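You operate a simulated robot arm through the tools that you are given. There is no shell and no other tool. Be economical: measure what you need, move in short steps, check, and stop when the job is done.

The job below is to be done with a simulated two-armed robot. You get a single attempt, and the scene is never put back.

Task
Space the scarves and dividers along the rail, each under its colour mark.

It is judged by the outcome, as a careful person would: the job done as asked, and still so three seconds after it is handed in. It fails if anything else is knocked over, pushed out of place, dropped, spilled or broken.

Robot
Two 7-joint arms with fingered hands on one trunk, on a base that drives. Base frame: it is fixed to the floor where the robot stands at the start and does not move with it; the origin is under the middle of the robot, x ahead of it, y to its left, z up. Readings come in m, rad, newtons and seconds.
The left shoulder is at the start at [0.07, 0.172, 1.602], the right one opposite. Places, roughly: left size divider [1.2, 0.2, 1.3]; orange scarf [1.1, 0, 1.1]; pink scarf [1.1, 0.1, 1.1]; purple scarf [1.2, 0.4, 1.1]; right size divider [1.1, 0, 1.3]; teal scarf [1.2, 0.3, 1.1]. Payload 5 kg a hand.
Tool frame (each hand has its own): the origin (TCP) lies between the finger pads and is the grasp point; the fingertips stand 0.043 m ahead of it; z points along the fingers, y is the line along which they close. Largest opening 0.144 m; the body of the gripper starts 0.05 m behind the TCP. The gripper is a hand of 5 fingers: y runs from the thumb to the fingers, the wrist lies at [-0.021, -0.124, -0.221] in the tool frame.
Orientation is that of the tool frame in the base frame, as a unit quaternion [x, y, z, w]. With the fingers straight down and the wrist toward the robot, the tool's x, y and z point along [0, 1, 0], [1, 0, 0] and [0, 0, -1] of the base frame.

Tools
- The arms move only by the tool send_rows. It takes "left_increments", "right_increments" or both (then of equal length, played together; a hand with none holds still); each is a list of rows, each a list of 2 entries, a list of its own where there are three numbers: the turn, a rotation vector about the tool's x, y, z in units of 60 degrees (1.0 is 60 degrees), then the shift along the tool's x, y, z in units of 400 mm (1.0 is 400 mm). In form: [[[ax, ay, az], [dx, dy, dz]], ...]. A call has 1 to 8 rows; each row is the pose to reach, as a shift and turn from the pose commanded when the call began, along the tool's axes at that moment. A call with a number of a shift or a turn outside -1 to 1 is refused whole. A row lasts 0.2 s, in which the tool goes at most 0.05 m and 0.15 rad; a call with a longer step from one row to the next is refused whole. Where a pose cannot be reached the arm comes as near as it can. A force on the tool above 60 N (or 10 N above the force at the start of the call, whichever is more), or a blocked arm, ends the call early, and 0.2 s more pass. In this call time passes only in rows, and 0.2 s behind the last. The reply holds the time, the measured pose of the TCP, the force on the tool along the base axes, the opening and the grip force, in the units named above and with some noise, with the torque about the TCP (base axes, N m) and any sound that the robot's microphone picked up.
- Cameras (640 x 400 px; columns grow to the right, rows downward): "scene" is now at [0.1395, 0.0181, 1.8491]; the picture's right is [0.19, -0.98, 0.00], its down [-0.43, -0.08, -0.90] and it looks along [0.88, 0.17, -0.44] (base axes); focal length 252 px, centre (320, 200). "left" rides on the left gripper at [-0.086, -0.108, -0.168] in its tool frame; the picture's right is [-0.80, -0.28, 0.53], its down [0.54, -0.73, 0.42] and it looks along [0.27, 0.63, 0.73] (tool axes); focal length 275 px, centre (320, 200). "right" rides on the right gripper at [0.086, -0.108, -0.168] in its tool frame; the picture's right is [-0.80, 0.28, -0.53], its down [-0.54, -0.73, 0.42] and it looks along [-0.27, 0.63, 0.73] (tool axes); focal length 275 px, centre (320, 200). There is no depth. A picture from a camera that has moved, and an enlarged one, comes with that camera's place and axes in the base frame and with its lens.
- grab_frame(camera): a new picture of that camera. No time passes.
- move_column(by): slides the trunk up (or, below 0, down) by that many m; the arms and the scene camera ride with it, the base frame stays. It gives what a move gives, with no picture.
- roll_base(legs): drives the robot by 1 to 6 legs, each [ahead, left, turn to the left] in m, m and rad, along the robot's own axes; the way and the turn of a leg run together, so that a leg with both is an arc; at most 1.5 m and 3.142 rad a leg. The arms and the cameras ride along, it lands a little off, and it stops where it bumps. It gives what a move gives.
- curl_fingers(index, middle, ring, little, thumb_bend, thumb_turn, hand): sets how far each is bent, from 0 (flat) to 1 (curled in); at 0.3 the hand is open as for a grip, at 0.7 the pads meet at the TCP. One left out holds its place. A second passes; each finger stops where it meets its share of the squeeze, and holds until it gets a number again. It is the only way to open and close the hand. It gives what a move gives, with no picture; readings hold the bend of each and the force on index, middle, ring, little, thumb and palm. thumb_turn goes from beside the hand (0) to across from the fingers (1), as for a grip.
- pan_tilt(pan, tilt): turns the head with the scene camera to pan (to the left, within 1.501 rad either way) and tilt (down, from -0.506 to 1.204), counted from straight ahead of the robot. It gives what a move gives.
- close_up(camera, box): a new picture of the part [left, top, right, bottom] of that camera's present view, enlarged. No time passes.
- job_done(): hands the job in; it is judged then, once.

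Go step by step. Nothing tells you exact positions but the pictures and the camera data: compare them with the known pose of the tool, close in by small moves and look again before you grip or let go. The budget is 120 turns and 100 pictures, counting those below and the enlarged ones. Unless the task says otherwise, let go and move clear before handing in, and close with one line.

The tools are called as a command line: name --argument value ..., lists and objects as JSON in quotes. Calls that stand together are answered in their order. send_rows: Moves the arms, as the interface text tells. Its arguments: {"type":"object","properties":{"left_increments":{"type":"array"},"right_increments":{"type":"array"}},"required":[]} The other tools are called the same way: move_column (by) slides the trunk up or down; curl_fingers (index, middle, ring, little, thumb_bend, thumb_turn, hand) moves the fingers one by one; roll_base (legs) drives the base; pan_tilt (pan, tilt) turns the head that bears the scene camera; grab_frame (camera) takes a picture; close_up (camera, box) takes an enlarged picture of a part of a camera's view; job_done () hands the job in.

At the start:

```text
t: 0.0
left_ee_pos: [0.7263, 0.4002, 1.519]
left_tool_rot: [0.707, 0.707, 0.0, 0.0]
left_wrist_force: [-0.3, -0.2, -0.3]
left_torque: [0.0, -0.01, -0.02]
left_opening: 0.1437
left_grasp_force: 0.1
left_shape: jaw
left_bend: [0.3, 0.3, 0.3, 0.3, 0.3, 0.98]
left_finger forces: [0.1, 0.1, 0.1, 0.0, 0.0, 0.0]
right_ee_pos: [0.6032, -0.2721, 1.465]
right_tool_rot: [0.707, 0.707, 0.0, 0.0]
right_wrist_force: [-0.1, -0.1, 0.2]
right_torque: [-0.03, 0.0, 0.01]
right_opening: 0.144
right_grasp_force: 0.1
right_shape: jaw
right_bend: [0.3, 0.3, 0.3, 0.3, 0.3, 0.98]
right_finger forces: [0.0, 0.1, 0.0, 0.1, 0.0, 0.0]
trunk travel left (down, up): [-0.7, 0.24]
robot x, y, heading: [0.0005, -0.0022, 0.003]
head pan, tilt: [0.187, 0.456]
```

scene: 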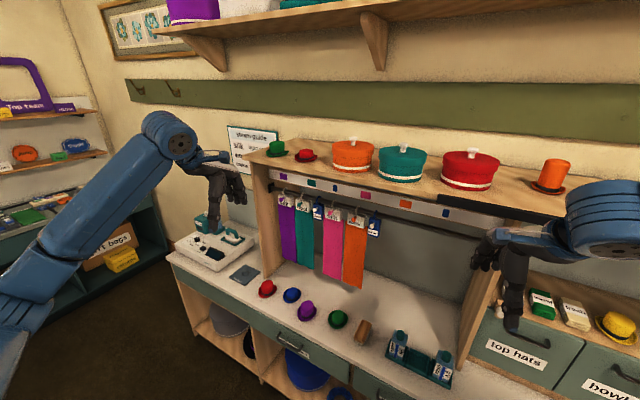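
right: 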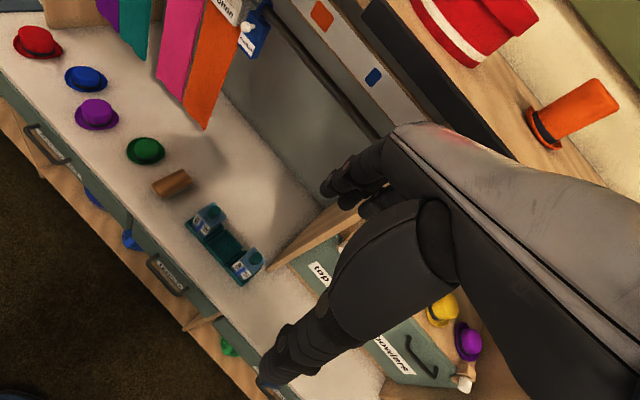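
left: 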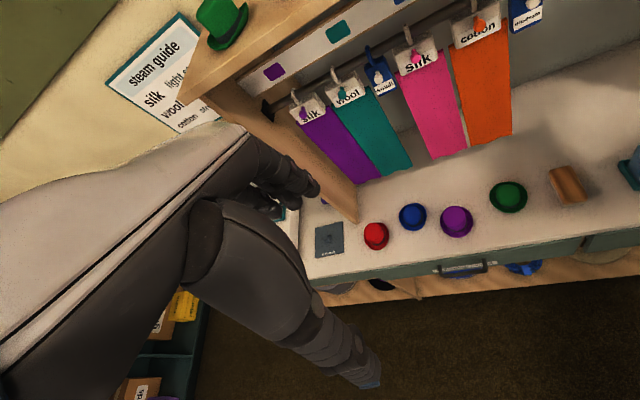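

I see a rail under a shelf with four scarves and two blue dividers bunched to the left, and colour marks on the strip above. I look closer first to locate the marks and hangers.

close_up --camera "scene" --box '[260, 160, 500, 310]'

close_up --camera "scene" --box '[260, 165, 390, 246]'

close_up --camera "left" --box '[240, 0, 560, 200]'

```text
2.67 times, centred on (380, 235) of scene
camera zoom: at [0.1395, 0.0181, 1.8491], right [0.19, -0.98, 0.0], down [-0.43, -0.08, -0.9], along [0.88, 0.17, -0.44], focal length 673 px, centre (160, 107)
```

zoom: 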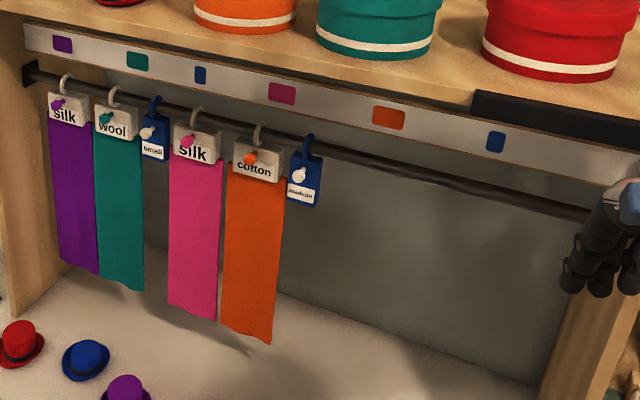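

```text
4.92 times, centred on (325, 206) of scene
camera zoom: at [0.1395, 0.0181, 1.8491], right [0.19, -0.98, 0.0], down [-0.43, -0.08, -0.9], along [0.88, 0.17, -0.44], focal length 1242 px, centre (295, 173)
```

zoom: 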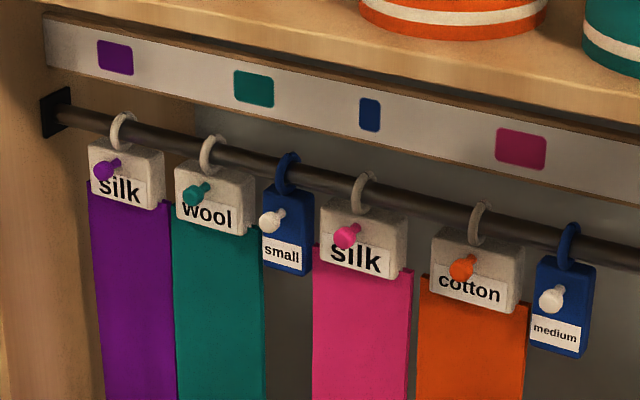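

```text
2.00 times, centred on (400, 100) of left
camera zoom: at [0.6186, 0.3138, 1.686], right [-0.28, -0.8, -0.53], down [-0.73, 0.54, -0.42], along [0.63, 0.27, -0.73], focal length 551 px, centre (160, 400)
```

zoom: 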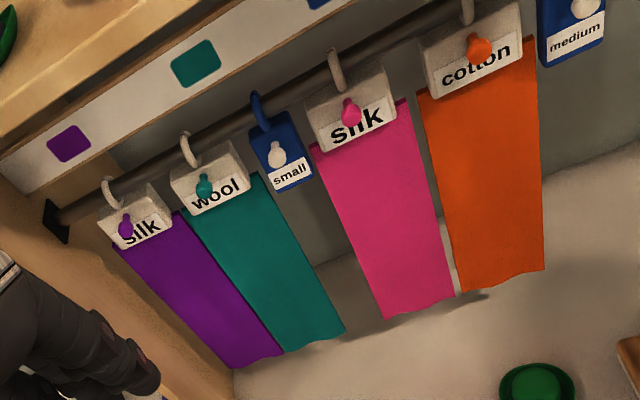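

The rail appears turned about 19° from the robot's x axis, with the colour knobs at z≈1.307. I will turn to face it squarely and move left to be in front of it, then look again.

roll_base --legs '[[0, 0, -0.34], [0, 0.39, 0]]'

pan_tilt --pan 0.0 --tilt 0.5

grab_frame --camera "scene"

```text
t: 3.6
left_ee_pos: [0.9508, 0.5058, 1.5198]
left_tool_rot: [0.817, 0.577, 0.001, 0.0]
left_wrist_force: [-0.6, -0.2, 0.1]
left_torque: [0.05, -0.04, -0.01]
left_opening: 0.1439
left_grasp_force: 0.1
left_shape: jaw
left_bend: [0.3, 0.3, 0.3, 0.3, 0.3, 0.98]
left_finger forces: [0.1, 0.1, 0.0, 0.1, 0.0, 0.0]
right_ee_pos: [0.611, -0.0861, 1.464]
right_tool_rot: [0.817, 0.577, 0.002, -0.001]
right_wrist_force: [-0.5, -0.9, -0.2]
right_torque: [0.02, -0.02, 0.0]
right_opening: 0.1436
right_grasp_force: 0.0
right_shape: jaw
right_bend: [0.3, 0.3, 0.3, 0.3, 0.3, 0.98]
right_finger forces: [0.0, 0.0, 0.0, 0.0, 0.0, 0.0]
trunk travel left (down, up): [-0.7, 0.24]
robot x, y, heading: [0.1338, 0.3752, -0.343]
head pan, tilt: [0.187, 0.456]
```

```text
t: 4.3
left_ee_pos: [0.9531, 0.5079, 1.5183]
left_tool_rot: [0.817, 0.576, 0.0, 0.001]
left_wrist_force: [0.8, -0.4, -0.1]
left_torque: [0.03, -0.04, 0.0]
left_opening: 0.144
left_grasp_force: 0.1
left_shape: jaw
left_bend: [0.3, 0.3, 0.3, 0.3, 0.3, 0.98]
left_finger forces: [0.0, 0.0, 0.0, 0.1, 0.0, 0.1]
right_ee_pos: [0.6111, -0.0845, 1.4645]
right_tool_rot: [0.817, 0.576, 0.0, 0.0]
right_wrist_force: [0.6, -0.1, 0.6]
right_torque: [0.02, -0.01, -0.01]
right_opening: 0.1435
right_grasp_force: 0.1
right_shape: jaw
right_bend: [0.3, 0.3, 0.3, 0.3, 0.3, 0.98]
right_finger forces: [0.0, 0.0, 0.1, 0.1, 0.0, 0.0]
trunk travel left (down, up): [-0.7, 0.24]
robot x, y, heading: [0.1345, 0.3755, -0.339]
head pan, tilt: [0.0, 0.499]
```

```text
93 pictures are left
camera scene: at [0.2655, 0.328, 1.8452], right [-0.33, -0.94, 0.0], down [-0.45, 0.16, -0.88], along [0.83, -0.29, -0.48], focal length 252 px, centre (320, 200)
```

scene: 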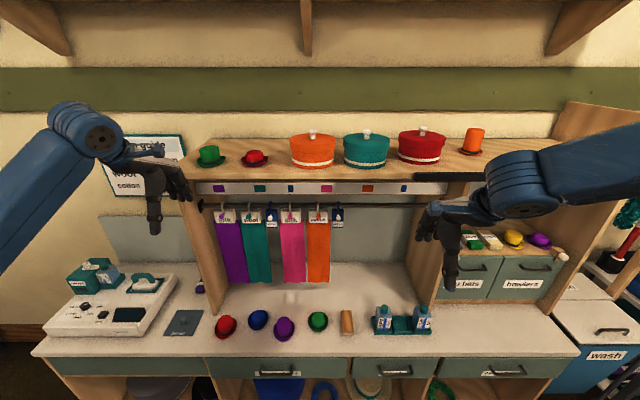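

The view is now square to the rail. I zoom in to measure hangers and marks.

close_up --camera "scene" --box '[190, 170, 350, 270]'

close_up --camera "scene" --box '[310, 160, 470, 260]'

```text
4.00 times, centred on (270, 220) of scene
camera zoom: at [0.2655, 0.328, 1.8452], right [-0.33, -0.94, 0.0], down [-0.45, 0.16, -0.88], along [0.83, -0.29, -0.48], focal length 1009 px, centre (520, 120)
```

zoom: 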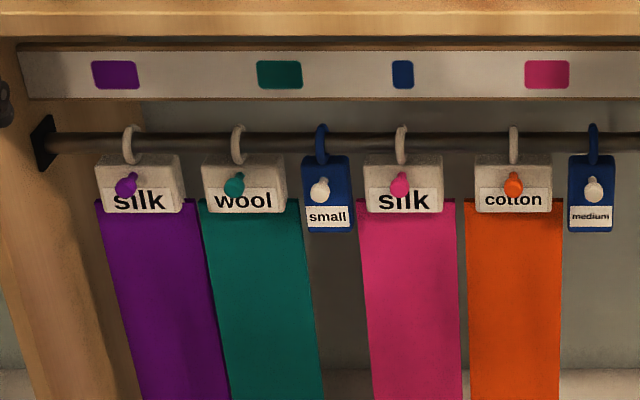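

```text
4.00 times, centred on (390, 210) of scene
camera zoom: at [0.2655, 0.328, 1.8452], right [-0.33, -0.94, 0.0], down [-0.45, 0.16, -0.88], along [0.83, -0.29, -0.48], focal length 1009 px, centre (40, 160)
```

zoom: 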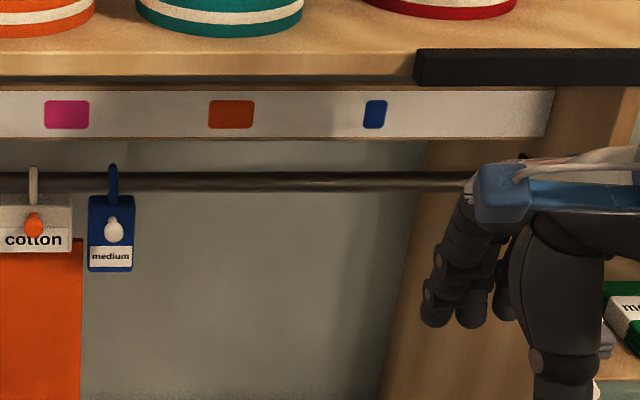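

The purple scarf already looks to be under its mark; the others must go right by about 5, 8.5, 14, 19 and 25 cm. I start with the rightmost (medium divider) and swing the right hand to point forward with the thumb below.

send_rows --right_increments '[[[-0.125, 0, 0], [0.03, 0.02, 0.033]], [[-0.25, 0, 0], [0.06, 0.04, 0.067]], [[-0.375, 0, 0], [0.09, 0.06, 0.1]], [[-0.5, 0, 0], [0.12, 0.08, 0.133]], [[-0.625, 0, 0], [0.15, 0.1, 0.167]], [[-0.75, 0, 0], [0.18, 0.12, 0.2]]]'

```text
t: 5.7
left_ee_pos: [0.9541, 0.5083, 1.5179]
left_tool_rot: [0.817, 0.576, 0.0, -0.001]
left_wrist_force: [1.0, 0.0, -1.1]
left_torque: [0.02, 0.03, -0.04]
left_opening: 0.1436
left_grasp_force: 0.0
left_shape: jaw
left_bend: [0.3, 0.3, 0.3, 0.3, 0.3, 0.98]
left_finger forces: [0.1, 0.1, 0.0, 0.0, 0.0, 0.0]
right_ee_pos: [0.6834, -0.0333, 1.3846]
right_tool_rot: [0.755, 0.532, 0.221, 0.312]
right_wrist_force: [1.3, -0.4, 0.4]
right_torque: [-0.03, 0.02, 0.01]
right_opening: 0.1437
right_grasp_force: 0.1
right_shape: jaw
right_bend: [0.3, 0.3, 0.3, 0.3, 0.3, 0.98]
right_finger forces: [0.0, 0.0, 0.1, 0.0, 0.0, 0.0]
trunk travel left (down, up): [-0.7, 0.24]
robot x, y, heading: [0.1331, 0.3764, -0.345]
head pan, tilt: [0.0, 0.499]
```

The hand came half way as expected. I finish the turn to horizontal.

send_rows --right_increments '[[[-0.125, 0, 0], [0.03, -0.003, 0.033]], [[-0.25, 0, 0], [0.06, -0.006, 0.067]], [[-0.375, 0, 0], [0.09, -0.009, 0.1]], [[-0.5, 0, 0], [0.12, -0.012, 0.133]], [[-0.625, 0, 0], [0.15, -0.015, 0.167]], [[-0.75, 0, 0], [0.18, -0.018, 0.195]]]'

grab_frame --camera "scene"

grab_frame --camera "right"

```text
t: 7.1
left_ee_pos: [0.9543, 0.5087, 1.5176]
left_tool_rot: [0.817, 0.577, -0.001, -0.001]
left_wrist_force: [0.1, -0.4, 0.0]
left_torque: [0.02, 0.05, -0.02]
left_opening: 0.1437
left_grasp_force: 0.1
left_shape: jaw
left_bend: [0.3, 0.3, 0.3, 0.3, 0.3, 0.98]
left_finger forces: [0.0, 0.0, 0.0, 0.0, 0.0, 0.1]
right_ee_pos: [0.7363, -0.0801, 1.4903]
right_tool_rot: [0.58, 0.429, 0.401, 0.565]
right_wrist_force: [0.7, -0.6, 0.8]
right_torque: [0.0, 0.03, 0.0]
right_opening: 0.1442
right_grasp_force: 0.1
right_shape: jaw
right_bend: [0.3, 0.3, 0.3, 0.3, 0.3, 0.97]
right_finger forces: [0.0, 0.1, 0.0, 0.0, 0.1, 0.0]
right hand out of reach, approached as far as the arm can: row 2, 3, 4, 5, 6
trunk travel left (down, up): [-0.7, 0.24]
robot x, y, heading: [0.1354, 0.377, -0.342]
head pan, tilt: [0.0, 0.499]
```

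```text
90 pictures are left
camera scene: at [0.2687, 0.3286, 1.8449], right [-0.33, -0.94, 0.0], down [-0.45, 0.16, -0.88], along [0.83, -0.29, -0.48], focal length 252 px, centre (320, 200)
```

scene: 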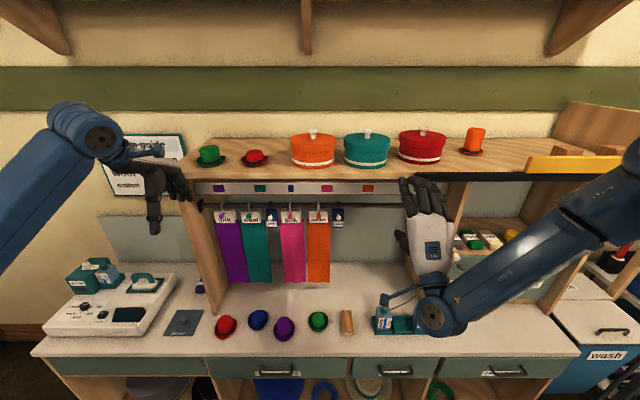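

```text
89 pictures are left
camera right: at [0.5973, 0.054, 1.3855], right [-0.74, -0.59, 0.32], down [0.2, -0.65, -0.73], along [0.64, -0.48, 0.6], focal length 275 px, centre (320, 200)
```

right: 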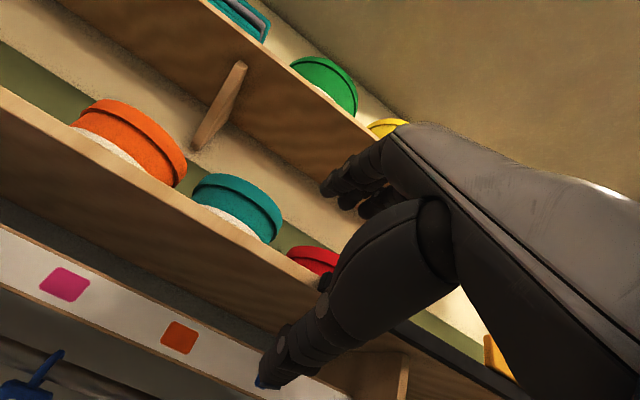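

The arm cannot pitch the hand forward that low while the shoulder is so high. I lower the trunk by 0.25 m so the forearm lies more level.

move_column --by -0.25

grab_frame --camera "scene"

```text
t: 9.7
left_ee_pos: [0.9524, 0.5096, 1.2687]
left_tool_rot: [0.817, 0.577, 0.0, 0.0]
left_wrist_force: [0.6, 0.5, -0.2]
left_torque: [-0.02, 0.03, -0.02]
left_opening: 0.1436
left_grasp_force: 0.0
left_shape: jaw
left_bend: [0.3, 0.3, 0.3, 0.3, 0.3, 0.98]
left_finger forces: [0.0, 0.0, 0.0, 0.1, 0.1, 0.1]
right_ee_pos: [0.7336, -0.0776, 1.2406]
right_tool_rot: [0.579, 0.428, 0.402, 0.565]
right_wrist_force: [0.3, -0.6, 0.7]
right_torque: [0.0, 0.02, 0.0]
right_opening: 0.1442
right_grasp_force: 0.1
right_shape: jaw
right_bend: [0.3, 0.3, 0.3, 0.3, 0.3, 0.97]
right_finger forces: [0.0, 0.1, 0.0, 0.0, 0.0, 0.1]
trunk travel left (down, up): [-0.45, 0.49]
robot x, y, heading: [0.1341, 0.3742, -0.34]
head pan, tilt: [0.0, 0.499]
```

```text
88 pictures are left
camera scene: at [0.2661, 0.3299, 1.5952], right [-0.33, -0.94, 0.0], down [-0.45, 0.16, -0.88], along [0.83, -0.29, -0.48], focal length 252 px, centre (320, 200)
```

scene: 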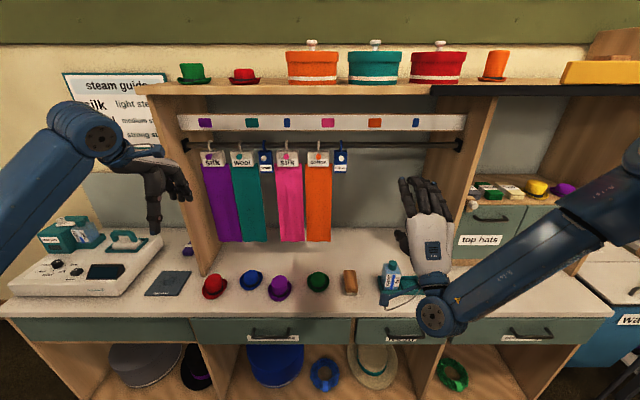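

The view is good and the hand's orientation is already about right. I move the hand left in front of the medium divider and up to knob height.

send_rows --right_increments '[[[0, 0, 0], [0.1, 0.04, 0]], [[0, 0, 0], [0.2, 0.08, 0]], [[0, 0, 0], [0.3, 0.12, 0]], [[0, 0, 0], [0.38, 0.15, 0]]]'

grab_frame --camera "scene"

grab_frame --camera "right"

```text
t: 10.7
left_ee_pos: [0.9523, 0.5104, 1.2686]
left_tool_rot: [0.816, 0.577, 0.0, 0.001]
left_wrist_force: [-0.6, -0.6, -0.6]
left_torque: [-0.03, 0.0, 0.0]
left_opening: 0.1438
left_grasp_force: 0.0
left_shape: jaw
left_bend: [0.3, 0.3, 0.3, 0.3, 0.3, 0.98]
left_finger forces: [0.0, 0.0, 0.0, 0.1, 0.0, 0.0]
right_ee_pos: [0.758, 0.0206, 1.3295]
right_tool_rot: [0.579, 0.43, 0.402, 0.564]
right_wrist_force: [-0.6, -0.3, -0.5]
right_torque: [-0.01, 0.01, 0.0]
right_opening: 0.1442
right_grasp_force: 0.1
right_shape: jaw
right_bend: [0.3, 0.3, 0.3, 0.3, 0.3, 0.98]
right_finger forces: [0.1, 0.0, 0.0, 0.0, 0.0, 0.1]
right hand out of reach, approached as far as the arm can: row 1, 2, 3, 4
trunk travel left (down, up): [-0.45, 0.49]
robot x, y, heading: [0.1318, 0.3738, -0.339]
head pan, tilt: [0.0, 0.499]
```

```text
87 pictures are left
camera scene: at [0.2663, 0.3305, 1.5951], right [-0.33, -0.94, 0.0], down [-0.45, 0.16, -0.88], along [0.83, -0.29, -0.48], focal length 252 px, centre (320, 200)
```

scene: 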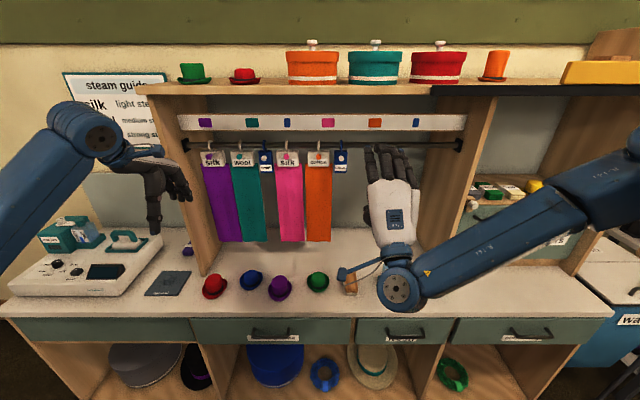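

```text
86 pictures are left
camera right: at [0.6179, 0.1533, 1.2257], right [-0.74, -0.59, 0.32], down [0.2, -0.65, -0.73], along [0.64, -0.47, 0.6], focal length 275 px, centre (320, 200)
```

right: 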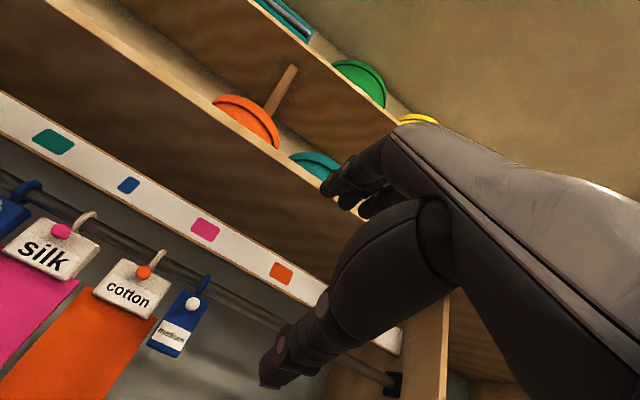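

The hand reaches better further forward. Before approaching I half close the fingers, so they pass beneath the rail and strip.

curl_fingers --hand "right" --index 0.57 --middle 0.57 --ring 0.57 --little 0.57 --thumb_bend 0.57 --thumb_turn 1.0

send_rows --right_increments '[[[0, 0, 0], [0.03, -0.02, 0.06]], [[0, 0, 0], [0.06, -0.04, 0.13]], [[0, 0, 0], [0.1, -0.055, 0.2]], [[0, 0, 0], [0.13, -0.07, 0.27]]]'

grab_frame --camera "scene"

grab_frame --camera "right"

```text
t: 11.7
left_ee_pos: [0.9524, 0.5102, 1.2676]
left_tool_rot: [0.817, 0.577, 0.0, 0.0]
left_wrist_force: [0.0, -0.4, 0.4]
left_torque: [0.01, 0.02, -0.02]
left_opening: 0.1436
left_grasp_force: 0.0
left_shape: jaw
left_bend: [0.3, 0.3, 0.3, 0.3, 0.3, 0.98]
left_finger forces: [0.1, 0.0, 0.0, 0.0, 0.1, 0.0]
right_ee_pos: [0.7579, 0.0207, 1.3294]
right_tool_rot: [0.579, 0.431, 0.402, 0.564]
right_wrist_force: [1.2, -0.5, 0.7]
right_torque: [0.02, 0.03, -0.02]
right_opening: 0.0575
right_grasp_force: 0.1
right_shape: fingers
right_bend: [0.56, 0.56, 0.56, 0.56, 0.56, 1.0]
right_finger forces: [0.0, 0.0, 0.0, 0.0, 0.0, 0.1]
trunk travel left (down, up): [-0.45, 0.49]
robot x, y, heading: [0.1343, 0.3774, -0.34]
head pan, tilt: [0.0, 0.499]
```

```text
t: 12.7
left_ee_pos: [0.9522, 0.5093, 1.2685]
left_tool_rot: [0.816, 0.577, -0.001, 0.0]
left_wrist_force: [0.4, 0.2, -0.1]
left_torque: [0.04, 0.01, -0.03]
left_opening: 0.1435
left_grasp_force: 0.0
left_shape: jaw
left_bend: [0.3, 0.3, 0.3, 0.3, 0.3, 0.98]
left_finger forces: [0.1, 0.0, 0.0, 0.0, 0.0, 0.0]
right_ee_pos: [0.8362, -0.015, 1.3429]
right_tool_rot: [0.579, 0.431, 0.401, 0.564]
right_wrist_force: [0.5, 0.5, -0.2]
right_torque: [-0.03, -0.02, 0.02]
right_opening: 0.057
right_grasp_force: 0.0
right_shape: fingers
right_bend: [0.56, 0.56, 0.56, 0.56, 0.56, 1.0]
right_finger forces: [0.0, 0.1, 0.0, 0.0, 0.0, 0.0]
right hand out of reach, approached as far as the arm can: row 1, 2, 3, 4
trunk travel left (down, up): [-0.45, 0.49]
robot x, y, heading: [0.1355, 0.3795, -0.342]
head pan, tilt: [0.0, 0.499]
```

```text
85 pictures are left
camera scene: at [0.267, 0.3296, 1.595], right [-0.33, -0.94, 0.0], down [-0.45, 0.16, -0.88], along [0.83, -0.29, -0.48], focal length 252 px, centre (320, 200)
```

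scene: 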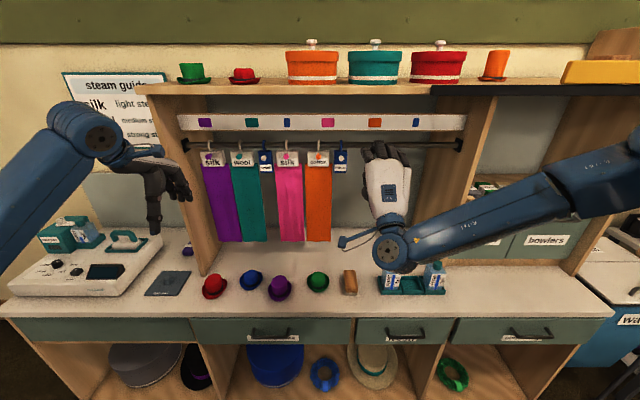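

```text
84 pictures are left
camera right: at [0.6977, 0.117, 1.24], right [-0.74, -0.59, 0.32], down [0.2, -0.65, -0.73], along [0.64, -0.48, 0.6], focal length 275 px, centre (320, 200)
```

right: 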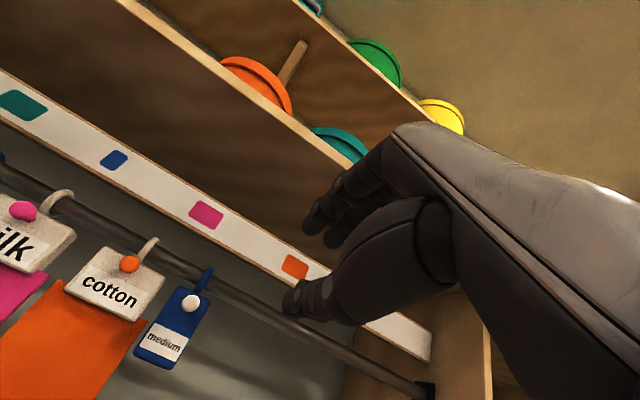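

The wrist still runs into its limit with the shoulder this high. I raise the left hand to keep it clear of the counter things, then lower the trunk another 0.16 m.

send_rows --left_increments '[[[0, 0, 0], [0, 0, -0.1]], [[0, 0, 0], [0, 0, -0.2]], [[0, 0, 0], [0, 0, -0.3]], [[0, 0, 0], [0, 0, -0.4]]]'

move_column --by -0.16

send_rows --right_increments '[[[0, 0, 0], [0.0, 0.05, 0]], [[0, 0, 0], [0.04, 0.1, 0.0]], [[0, 0, 0], [0.08, 0.15, 0]], [[0, 0, 0], [0.12, 0.18, 0]]]'

grab_frame --camera "scene"

```text
t: 13.7
left_ee_pos: [0.9571, 0.5066, 1.4308]
left_tool_rot: [0.817, 0.577, -0.001, -0.001]
left_wrist_force: [-0.2, -0.4, -0.6]
left_torque: [0.02, -0.02, -0.02]
left_opening: 0.144
left_grasp_force: 0.2
left_shape: jaw
left_bend: [0.3, 0.3, 0.3, 0.3, 0.3, 0.98]
left_finger forces: [0.0, 0.0, 0.1, 0.0, 0.1, 0.0]
right_ee_pos: [0.8348, -0.0158, 1.3436]
right_tool_rot: [0.579, 0.431, 0.402, 0.564]
right_wrist_force: [-0.4, -0.7, 0.2]
right_torque: [-0.03, -0.05, 0.02]
right_opening: 0.0575
right_grasp_force: 0.1
right_shape: fingers
right_bend: [0.56, 0.56, 0.56, 0.56, 0.56, 1.0]
right_finger forces: [0.0, 0.1, 0.1, 0.1, 0.0, 0.1]
trunk travel left (down, up): [-0.45, 0.49]
robot x, y, heading: [0.1319, 0.3744, -0.341]
head pan, tilt: [0.0, 0.499]
```

```text
t: 15.5
left_ee_pos: [0.9572, 0.5075, 1.2693]
left_tool_rot: [0.817, 0.576, 0.0, 0.001]
left_wrist_force: [-0.1, 0.3, -0.5]
left_torque: [-0.01, -0.01, 0.03]
left_opening: 0.1436
left_grasp_force: 0.1
left_shape: jaw
left_bend: [0.3, 0.3, 0.3, 0.3, 0.3, 0.98]
left_finger forces: [0.1, 0.1, 0.0, 0.0, 0.0, 0.0]
right_ee_pos: [0.8363, -0.0144, 1.1834]
right_tool_rot: [0.579, 0.43, 0.401, 0.564]
right_wrist_force: [0.2, -0.1, 0.2]
right_torque: [0.01, 0.01, 0.0]
right_opening: 0.057
right_grasp_force: 0.0
right_shape: fingers
right_bend: [0.56, 0.56, 0.56, 0.56, 0.56, 1.0]
right_finger forces: [0.1, 0.0, 0.0, 0.0, 0.0, 0.0]
trunk travel left (down, up): [-0.29, 0.65]
robot x, y, heading: [0.136, 0.3764, -0.34]
head pan, tilt: [0.0, 0.499]
```

```text
t: 16.5
left_ee_pos: [0.9575, 0.5059, 1.2708]
left_tool_rot: [0.816, 0.578, 0.001, -0.001]
left_wrist_force: [0.4, -0.3, 0.2]
left_torque: [0.0, 0.0, 0.0]
left_opening: 0.1438
left_grasp_force: 0.2
left_shape: jaw
left_bend: [0.3, 0.3, 0.3, 0.3, 0.3, 0.98]
left_finger forces: [0.1, 0.1, 0.0, 0.0, 0.0, 0.1]
right_ee_pos: [0.8528, 0.0297, 1.2577]
right_tool_rot: [0.579, 0.432, 0.401, 0.564]
right_wrist_force: [0.1, -0.3, -0.2]
right_torque: [-0.01, 0.01, 0.0]
right_opening: 0.057
right_grasp_force: 0.0
right_shape: fingers
right_bend: [0.56, 0.56, 0.56, 0.56, 0.56, 1.0]
right_finger forces: [0.0, 0.0, 0.1, 0.1, 0.0, 0.0]
trunk travel left (down, up): [-0.29, 0.65]
robot x, y, heading: [0.1332, 0.3814, -0.341]
head pan, tilt: [0.0, 0.499]
```

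```text
83 pictures are left
camera scene: at [0.2659, 0.3303, 1.4352], right [-0.33, -0.94, 0.0], down [-0.45, 0.16, -0.88], along [0.83, -0.29, -0.48], focal length 252 px, centre (320, 200)
```

scene: 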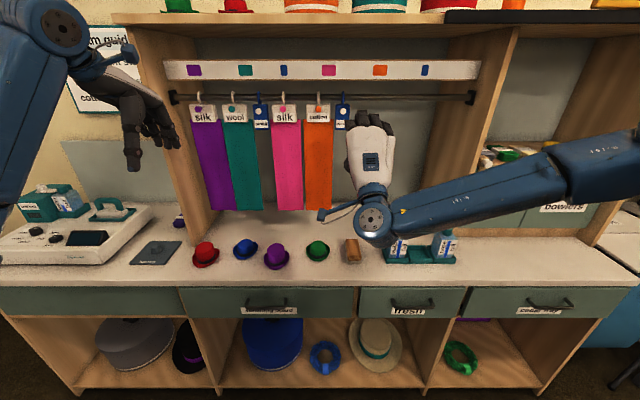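

Now the arm obeys exactly. I tilt the head up a little for a level view and bring the hand up to knob height and nearer.

pan_tilt --pan 0.0 --tilt 0.2

send_rows --right_increments '[[[0, 0, 0], [0.01, 0.05, 0.0]], [[0, 0, 0], [0.03, 0.107, 0.05]], [[0, 0, 0], [0.033, 0.11, 0.14]], [[0, 0, 0], [0.033, 0.115, 0.23]]]'

close_up --camera "scene" --box '[160, 90, 480, 290]'

grab_frame --camera "right"

```text
t: 17.3
left_ee_pos: [0.9576, 0.5068, 1.2692]
left_tool_rot: [0.816, 0.578, 0.0, 0.0]
left_wrist_force: [0.7, -0.5, 1.2]
left_torque: [0.0, 0.01, 0.01]
left_opening: 0.1438
left_grasp_force: 0.0
left_shape: jaw
left_bend: [0.3, 0.3, 0.3, 0.3, 0.3, 0.98]
left_finger forces: [0.0, 0.0, 0.0, 0.0, 0.0, 0.0]
right_ee_pos: [0.8541, 0.0308, 1.2559]
right_tool_rot: [0.579, 0.432, 0.401, 0.563]
right_wrist_force: [-0.3, 0.1, 0.0]
right_torque: [0.0, 0.01, 0.03]
right_opening: 0.0571
right_grasp_force: 0.1
right_shape: fingers
right_bend: [0.56, 0.56, 0.56, 0.56, 0.56, 1.0]
right_finger forces: [0.1, 0.0, 0.0, 0.0, 0.0, 0.0]
trunk travel left (down, up): [-0.29, 0.65]
robot x, y, heading: [0.1353, 0.3755, -0.338]
head pan, tilt: [0.0, 0.201]
```

```text
t: 18.3
left_ee_pos: [0.9571, 0.5054, 1.2688]
left_tool_rot: [0.817, 0.577, 0.0, 0.0]
left_wrist_force: [-0.5, 0.0, 0.1]
left_torque: [0.01, 0.0, 0.0]
left_opening: 0.1435
left_grasp_force: 0.1
left_shape: jaw
left_bend: [0.3, 0.3, 0.3, 0.3, 0.3, 0.98]
left_finger forces: [0.0, 0.1, 0.0, 0.1, 0.1, 0.1]
right_ee_pos: [0.9254, -0.0072, 1.3083]
right_tool_rot: [0.579, 0.432, 0.402, 0.563]
right_wrist_force: [0.3, -0.3, 0.5]
right_torque: [-0.02, -0.02, -0.03]
right_opening: 0.057
right_grasp_force: 0.1
right_shape: fingers
right_bend: [0.56, 0.56, 0.56, 0.56, 0.56, 1.0]
right_finger forces: [0.1, 0.0, 0.0, 0.1, 0.1, 0.1]
right hand out of reach, approached as far as the arm can: row 3, 4
trunk travel left (down, up): [-0.29, 0.65]
robot x, y, heading: [0.1316, 0.3754, -0.34]
head pan, tilt: [0.0, 0.201]
```

```text
2.00 times, centred on (320, 190) of scene
camera zoom: at [0.2685, 0.329, 1.4628], right [-0.33, -0.94, 0.0], down [-0.19, 0.07, -0.98], along [0.92, -0.33, -0.2], focal length 505 px, centre (320, 220)
```

zoom: 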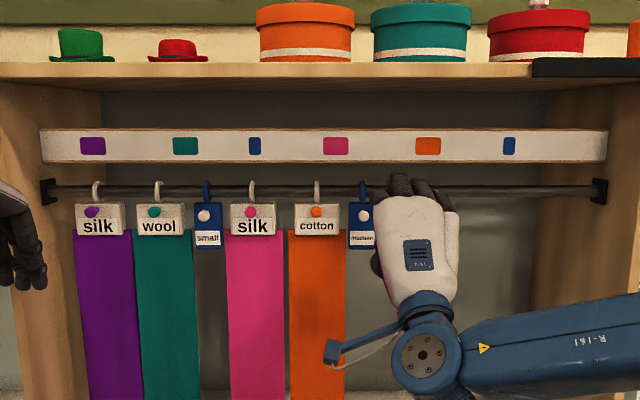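

```text
81 pictures are left
camera right: at [0.7858, 0.1254, 1.205], right [-0.74, -0.59, 0.32], down [0.2, -0.65, -0.73], along [0.65, -0.47, 0.6], focal length 275 px, centre (320, 200)
```

right: 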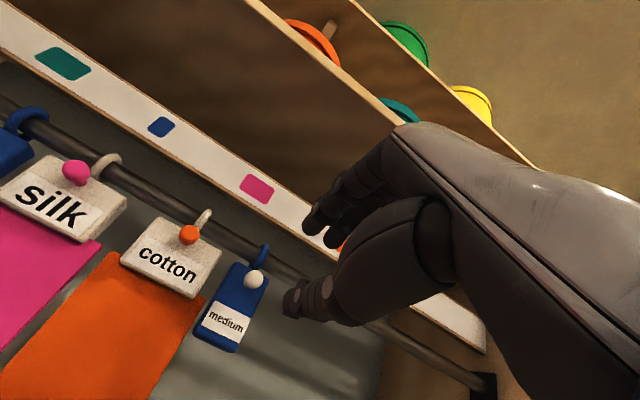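

The hand is close but again at a limit, since it reaches across the body. I shift the base 0.12 m left and bring the hand back right by the same amount.

send_rows --right_increments '[[[0, 0, 0], [0, 0, -0.1]]]'

roll_base --legs '[[0, 0.12, 0]]'

send_rows --right_increments '[[[0, 0, 0], [-0.1, 0, 0]], [[0, 0, 0], [-0.2, 0, 0]], [[0, 0, 0], [-0.26, 0, 0]]]'

close_up --camera "scene" --box '[200, 90, 520, 290]'

grab_frame --camera "right"

```text
t: 18.7
left_ee_pos: [0.9538, 0.506, 1.2714]
left_tool_rot: [0.816, 0.578, 0.0, 0.0]
left_wrist_force: [-0.6, -0.1, 1.1]
left_torque: [0.03, -0.07, -0.02]
left_opening: 0.1438
left_grasp_force: 0.1
left_shape: jaw
left_bend: [0.3, 0.3, 0.3, 0.3, 0.3, 0.98]
left_finger forces: [0.1, 0.1, 0.0, 0.0, 0.1, 0.1]
right_ee_pos: [0.8848, 0.0058, 1.3101]
right_tool_rot: [0.579, 0.429, 0.402, 0.565]
right_wrist_force: [-0.8, 0.1, 1.4]
right_torque: [0.0, 0.06, 0.0]
right_opening: 0.0571
right_grasp_force: 0.0
right_shape: fingers
right_bend: [0.56, 0.56, 0.56, 0.56, 0.56, 1.0]
right_finger forces: [0.0, 0.0, 0.0, 0.1, 0.1, 0.0]
trunk travel left (down, up): [-0.29, 0.65]
robot x, y, heading: [0.1329, 0.3735, -0.344]
head pan, tilt: [0.0, 0.201]
```

```text
t: 19.9
left_ee_pos: [0.9979, 0.6172, 1.2705]
left_tool_rot: [0.818, 0.576, 0.001, 0.001]
left_wrist_force: [0.5, 0.0, -0.7]
left_torque: [0.01, -0.01, -0.02]
left_opening: 0.1438
left_grasp_force: 0.1
left_shape: jaw
left_bend: [0.3, 0.3, 0.3, 0.3, 0.3, 0.98]
left_finger forces: [0.1, 0.0, 0.0, 0.0, 0.0, 0.0]
right_ee_pos: [0.9264, 0.1179, 1.3095]
right_tool_rot: [0.58, 0.43, 0.4, 0.565]
right_wrist_force: [-0.2, 0.6, 0.0]
right_torque: [0.01, 0.0, 0.01]
right_opening: 0.0572
right_grasp_force: 0.0
right_shape: fingers
right_bend: [0.56, 0.56, 0.56, 0.56, 0.56, 1.0]
right_finger forces: [0.0, 0.0, 0.0, 0.0, 0.0, 0.0]
trunk travel left (down, up): [-0.29, 0.65]
robot x, y, heading: [0.1754, 0.487, -0.342]
head pan, tilt: [0.0, 0.201]
```

```text
t: 20.7
left_ee_pos: [0.9975, 0.6193, 1.2696]
left_tool_rot: [0.817, 0.577, 0.0, 0.0]
left_wrist_force: [0.0, 0.0, 0.5]
left_torque: [0.0, -0.03, 0.03]
left_opening: 0.1434
left_grasp_force: 0.1
left_shape: jaw
left_bend: [0.3, 0.3, 0.3, 0.3, 0.3, 0.98]
left_finger forces: [0.0, 0.0, 0.1, 0.0, 0.1, 0.0]
right_ee_pos: [0.8957, 0.0204, 1.3104]
right_tool_rot: [0.579, 0.431, 0.401, 0.564]
right_wrist_force: [-0.1, -0.5, 0.2]
right_torque: [-0.02, -0.03, -0.01]
right_opening: 0.0568
right_grasp_force: 0.0
right_shape: fingers
right_bend: [0.56, 0.56, 0.56, 0.56, 0.56, 1.0]
right_finger forces: [0.0, 0.0, 0.0, 0.1, 0.1, 0.0]
trunk travel left (down, up): [-0.29, 0.65]
robot x, y, heading: [0.1716, 0.4871, -0.346]
head pan, tilt: [0.0, 0.201]
```

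```text
2.00 times, centred on (360, 190) of scene
camera zoom: at [0.3085, 0.443, 1.4629], right [-0.34, -0.94, 0.0], down [-0.19, 0.07, -0.98], along [0.92, -0.33, -0.2], focal length 505 px, centre (240, 220)
```

zoom: 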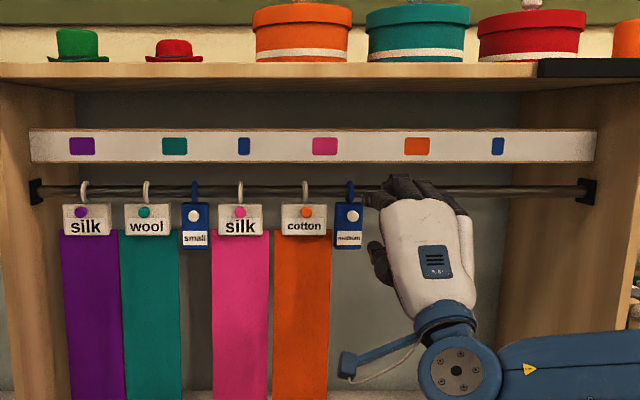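

```text
79 pictures are left
camera right: at [0.757, 0.1541, 1.2075], right [-0.74, -0.59, 0.32], down [0.2, -0.65, -0.73], along [0.64, -0.48, 0.6], focal length 275 px, centre (320, 200)
```

right: 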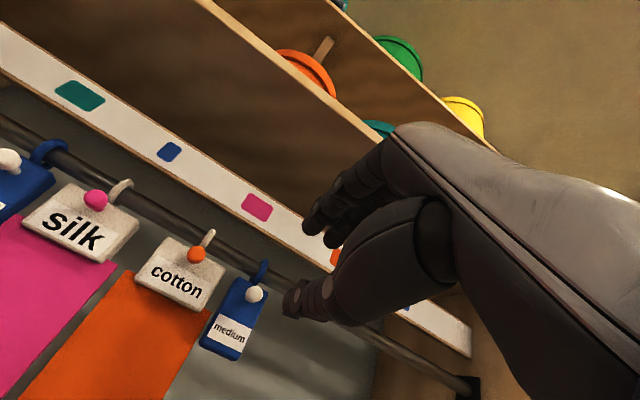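

The medium knob triangulates to (1.044, −0.029, 1.297), straight ahead of the tool by 0.156 m. I advance 0.10 m and look.

send_rows --right_increments '[[[0, 0, 0], [0, -0.01, 0.1]], [[0, 0, 0], [0, -0.016, 0.18]], [[0, 0, 0], [0, -0.016, 0.25]]]'

close_up --camera "scene" --box '[320, 150, 480, 250]'

grab_frame --camera "right"

```text
t: 21.5
left_ee_pos: [0.9982, 0.618, 1.2687]
left_tool_rot: [0.817, 0.576, 0.0, 0.0]
left_wrist_force: [0.7, 0.3, -0.3]
left_torque: [-0.01, 0.01, -0.02]
left_opening: 0.1438
left_grasp_force: 0.1
left_shape: jaw
left_bend: [0.3, 0.3, 0.3, 0.3, 0.3, 0.98]
left_finger forces: [0.0, 0.0, 0.0, 0.0, 0.1, 0.0]
right_ee_pos: [0.9904, -0.0106, 1.3007]
right_tool_rot: [0.579, 0.431, 0.401, 0.564]
right_wrist_force: [1.0, 0.0, -0.1]
right_torque: [-0.01, -0.01, -0.01]
right_opening: 0.0571
right_grasp_force: 0.0
right_shape: fingers
right_bend: [0.56, 0.56, 0.56, 0.56, 0.56, 1.0]
right_finger forces: [0.0, 0.1, 0.0, 0.0, 0.1, 0.1]
trunk travel left (down, up): [-0.29, 0.65]
robot x, y, heading: [0.1745, 0.4924, -0.347]
head pan, tilt: [0.0, 0.201]
```

```text
4.00 times, centred on (400, 200) of scene
camera zoom: at [0.3094, 0.4428, 1.4627], right [-0.34, -0.94, 0.0], down [-0.19, 0.07, -0.98], along [0.92, -0.33, -0.2], focal length 1009 px, centre (0, 200)
```

zoom: 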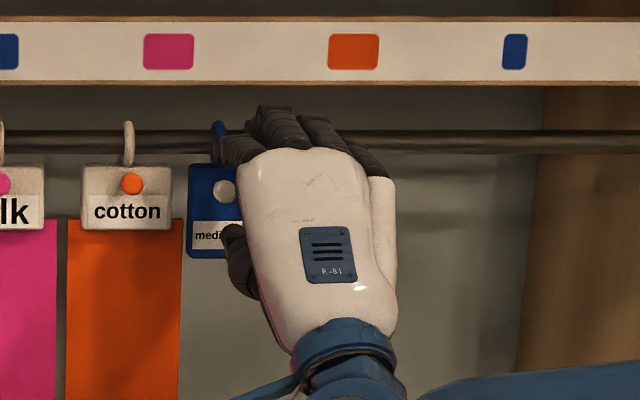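

```text
77 pictures are left
camera right: at [0.8523, 0.1226, 1.1979], right [-0.74, -0.59, 0.32], down [0.2, -0.65, -0.73], along [0.64, -0.48, 0.6], focal length 275 px, centre (320, 200)
```

right: 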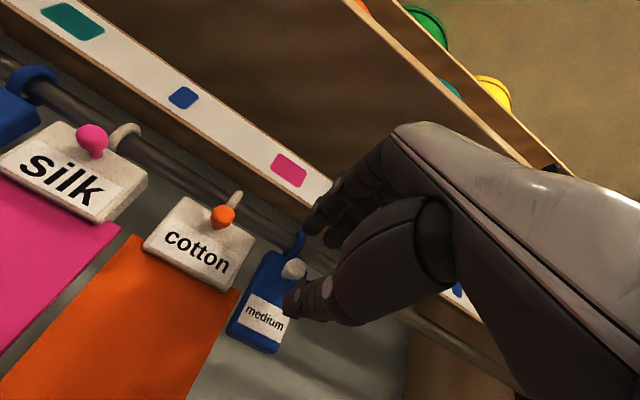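

The knob lies between the index tip and thumb tip, just ahead. I narrow the opening a little and advance in two small steps.

curl_fingers --hand "right" --index 0.6 --middle 0.6 --ring 0.6 --little 0.6 --thumb_bend 0.6

send_rows --right_increments '[[[0, 0, 0], [0, -0.005, 0.05]], [[0, 0, 0], [0, -0.005, 0.095]]]'

close_up --camera "scene" --box '[320, 150, 480, 250]'

close_up --camera "right" --box '[160, 150, 480, 350]'

```text
t: 22.5
left_ee_pos: [0.997, 0.6188, 1.2699]
left_tool_rot: [0.818, 0.576, 0.0, 0.0]
left_wrist_force: [0.2, -0.1, 0.1]
left_torque: [0.0, 0.01, -0.01]
left_opening: 0.1438
left_grasp_force: 0.2
left_shape: jaw
left_bend: [0.3, 0.3, 0.3, 0.3, 0.3, 0.98]
left_finger forces: [0.0, 0.1, 0.1, 0.0, 0.1, 0.0]
right_ee_pos: [0.9913, -0.01, 1.3014]
right_tool_rot: [0.58, 0.43, 0.4, 0.565]
right_wrist_force: [0.4, -0.1, -0.4]
right_torque: [-0.06, 0.0, 0.0]
right_opening: 0.043
right_grasp_force: 0.0
right_shape: fingers
right_bend: [0.6, 0.6, 0.6, 0.6, 0.6, 1.0]
right_finger forces: [0.0, 0.0, 0.1, 0.0, 0.0, 0.0]
trunk travel left (down, up): [-0.29, 0.65]
robot x, y, heading: [0.1771, 0.4893, -0.346]
head pan, tilt: [0.0, 0.201]
```

```text
t: 23.1
left_ee_pos: [0.9973, 0.6181, 1.2697]
left_tool_rot: [0.818, 0.575, 0.0, -0.001]
left_wrist_force: [-0.3, -0.1, -0.5]
left_torque: [-0.01, 0.04, 0.0]
left_opening: 0.1437
left_grasp_force: 0.0
left_shape: jaw
left_bend: [0.3, 0.3, 0.3, 0.3, 0.3, 0.98]
left_finger forces: [0.1, 0.0, 0.1, 0.0, 0.0, 0.0]
right_ee_pos: [1.0264, -0.0214, 1.2971]
right_tool_rot: [0.579, 0.429, 0.402, 0.565]
right_wrist_force: [0.3, 0.3, -0.4]
right_torque: [0.0, 0.0, 0.05]
right_opening: 0.0429
right_grasp_force: 0.0
right_shape: fingers
right_bend: [0.6, 0.6, 0.6, 0.6, 0.6, 1.0]
right_finger forces: [0.1, 0.1, 0.0, 0.1, 0.0, 0.1]
trunk travel left (down, up): [-0.29, 0.65]
robot x, y, heading: [0.1742, 0.4866, -0.342]
head pan, tilt: [0.0, 0.201]
```

```text
4.00 times, centred on (400, 200) of scene
camera zoom: at [0.3087, 0.443, 1.4628], right [-0.34, -0.94, 0.0], down [-0.19, 0.07, -0.98], along [0.92, -0.33, -0.2], focal length 1009 px, centre (0, 200)
```

zoom: 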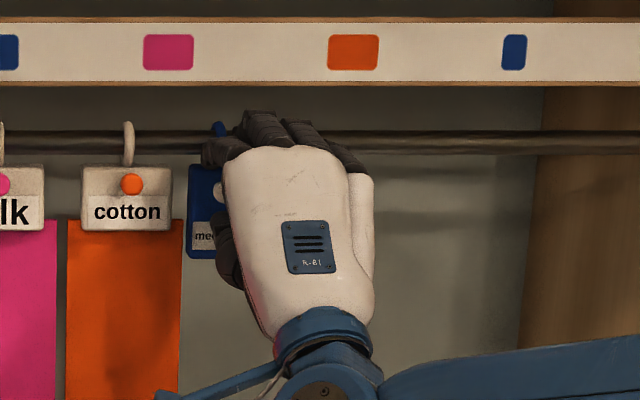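

```text
2.00 times, centred on (320, 250) of right
camera zoom: at [0.8874, 0.1117, 1.1942], right [-0.74, -0.59, 0.32], down [0.2, -0.65, -0.73], along [0.64, -0.48, 0.6], focal length 551 px, centre (320, 100)
```

zoom: 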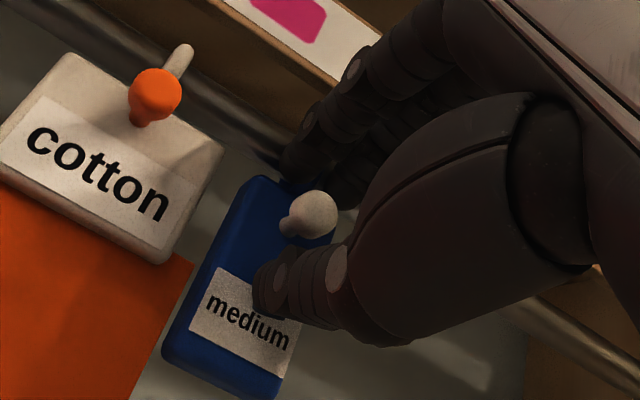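

The ball is 19 mm ahead of the TCP and centred, with no contact yet. I advance another 8 mm and close thumb, index and middle finger.

send_rows --right_increments '[[[0, 0, 0], [0.003, -0.002, 0.02]]]'

curl_fingers --hand "right" --index 0.72 --middle 0.72 --thumb_bend 0.72

close_up --camera "right" --box '[160, 150, 480, 350]'

close_up --camera "scene" --box '[320, 150, 480, 250]'

```text
t: 23.5
left_ee_pos: [0.9927, 0.6201, 1.2727]
left_tool_rot: [0.818, 0.576, 0.002, 0.001]
left_wrist_force: [0.6, -0.4, -0.2]
left_torque: [-0.02, 0.05, -0.02]
left_opening: 0.1437
left_grasp_force: 0.1
left_shape: jaw
left_bend: [0.3, 0.3, 0.3, 0.3, 0.3, 0.98]
left_finger forces: [0.1, 0.0, 0.1, 0.0, 0.1, 0.0]
right_ee_pos: [1.0274, -0.0201, 1.3008]
right_tool_rot: [0.578, 0.43, 0.401, 0.566]
right_wrist_force: [-39.1, 13.7, -1.7]
right_torque: [0.54, 1.57, 0.12]
right_opening: 0.0438
right_grasp_force: 21.5
right_shape: fingers
right_bend: [0.61, 0.6, 0.6, 0.6, 0.6, 1.0]
right_finger forces: [1.4, 0.4, 0.1, 0.0, 40.3, 0.0]
trunk travel left (down, up): [-0.29, 0.65]
robot x, y, heading: [0.1733, 0.4896, -0.346]
head pan, tilt: [0.0, 0.201]
```

```text
t: 24.5
left_ee_pos: [0.9917, 0.6188, 1.2726]
left_tool_rot: [0.818, 0.576, 0.001, 0.002]
left_wrist_force: [-0.2, 0.6, -0.7]
left_torque: [0.01, -0.02, 0.01]
left_opening: 0.1435
left_grasp_force: 0.2
left_shape: jaw
left_bend: [0.3, 0.3, 0.3, 0.3, 0.3, 0.98]
left_finger forces: [0.0, 0.0, 0.0, 0.0, 0.0, 0.0]
right_ee_pos: [1.0275, -0.0205, 1.2999]
right_tool_rot: [0.578, 0.43, 0.401, 0.565]
right_wrist_force: [-45.7, 16.6, -5.7]
right_torque: [0.62, 2.4, 0.2]
right_opening: 0.0252
right_grasp_force: 33.9
right_shape: fingers
right_bend: [0.71, 0.65, 0.6, 0.6, 0.64, 1.0]
right_finger forces: [5.2, 7.1, 0.0, 0.0, 54.9, 0.0]
trunk travel left (down, up): [-0.29, 0.65]
robot x, y, heading: [0.1758, 0.4918, -0.341]
head pan, tilt: [0.0, 0.201]
```

```text
2.00 times, centred on (320, 250) of right
camera zoom: at [0.8888, 0.112, 1.1968], right [-0.74, -0.59, 0.32], down [0.2, -0.65, -0.73], along [0.64, -0.48, 0.6], focal length 551 px, centre (320, 100)
```

zoom: 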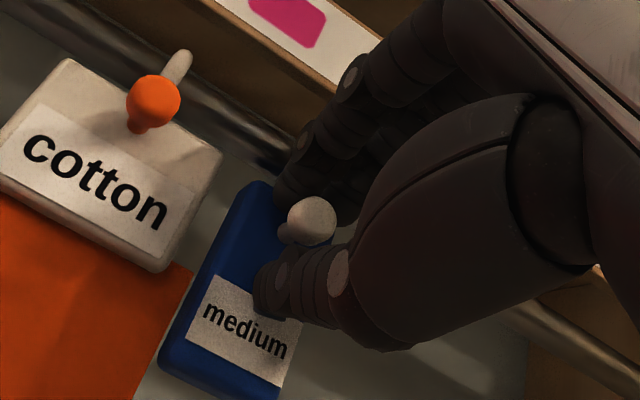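

```text
4.00 times, centred on (400, 200) of scene
camera zoom: at [0.3018, 0.4449, 1.4635], right [-0.34, -0.94, 0.0], down [-0.18, 0.07, -0.98], along [0.92, -0.33, -0.19], focal length 1009 px, centre (0, 200)
```

zoom: 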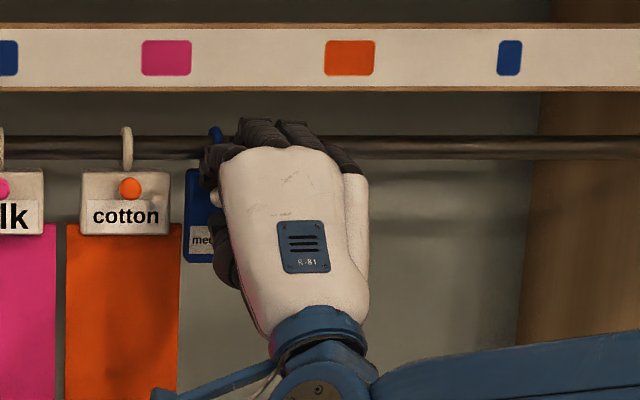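

The thumb tip is pressing the divider's face. I back off 12 mm to relieve it, then look at how the pinch lies.

send_rows --right_increments '[[[0, 0, 0], [0.0, 0, -0.03]]]'

close_up --camera "right" --box '[240, 200, 400, 300]'

```text
t: 24.9
left_ee_pos: [0.9994, 0.6184, 1.2693]
left_tool_rot: [0.817, 0.576, -0.001, -0.001]
left_wrist_force: [0.5, -0.2, 0.3]
left_torque: [-0.02, -0.02, -0.02]
left_opening: 0.1439
left_grasp_force: 0.1
left_shape: jaw
left_bend: [0.3, 0.3, 0.3, 0.3, 0.3, 0.98]
left_finger forces: [0.0, 0.1, 0.0, 0.1, 0.0, 0.0]
right_ee_pos: [1.0255, -0.0233, 1.2999]
right_tool_rot: [0.58, 0.428, 0.401, 0.565]
right_wrist_force: [16.9, -6.2, 7.7]
right_torque: [-0.3, -0.35, -0.04]
right_opening: 0.0154
right_grasp_force: 12.2
right_shape: fingers
right_bend: [0.71, 0.64, 0.6, 0.6, 0.67, 1.0]
right_finger forces: [7.8, 8.6, 0.0, 0.0, 8.3, 0.1]
trunk travel left (down, up): [-0.29, 0.65]
robot x, y, heading: [0.18, 0.4905, -0.341]
head pan, tilt: [0.0, 0.201]
```

```text
4.00 times, centred on (320, 250) of right
camera zoom: at [0.8871, 0.1109, 1.1953], right [-0.74, -0.59, 0.32], down [0.2, -0.65, -0.73], along [0.64, -0.48, 0.6], focal length 1101 px, centre (320, 0)
```

zoom: 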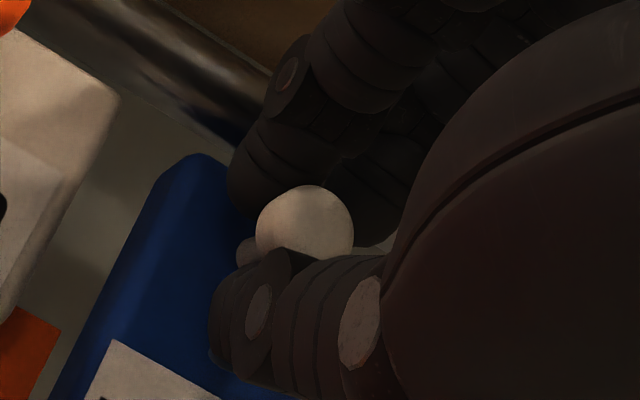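

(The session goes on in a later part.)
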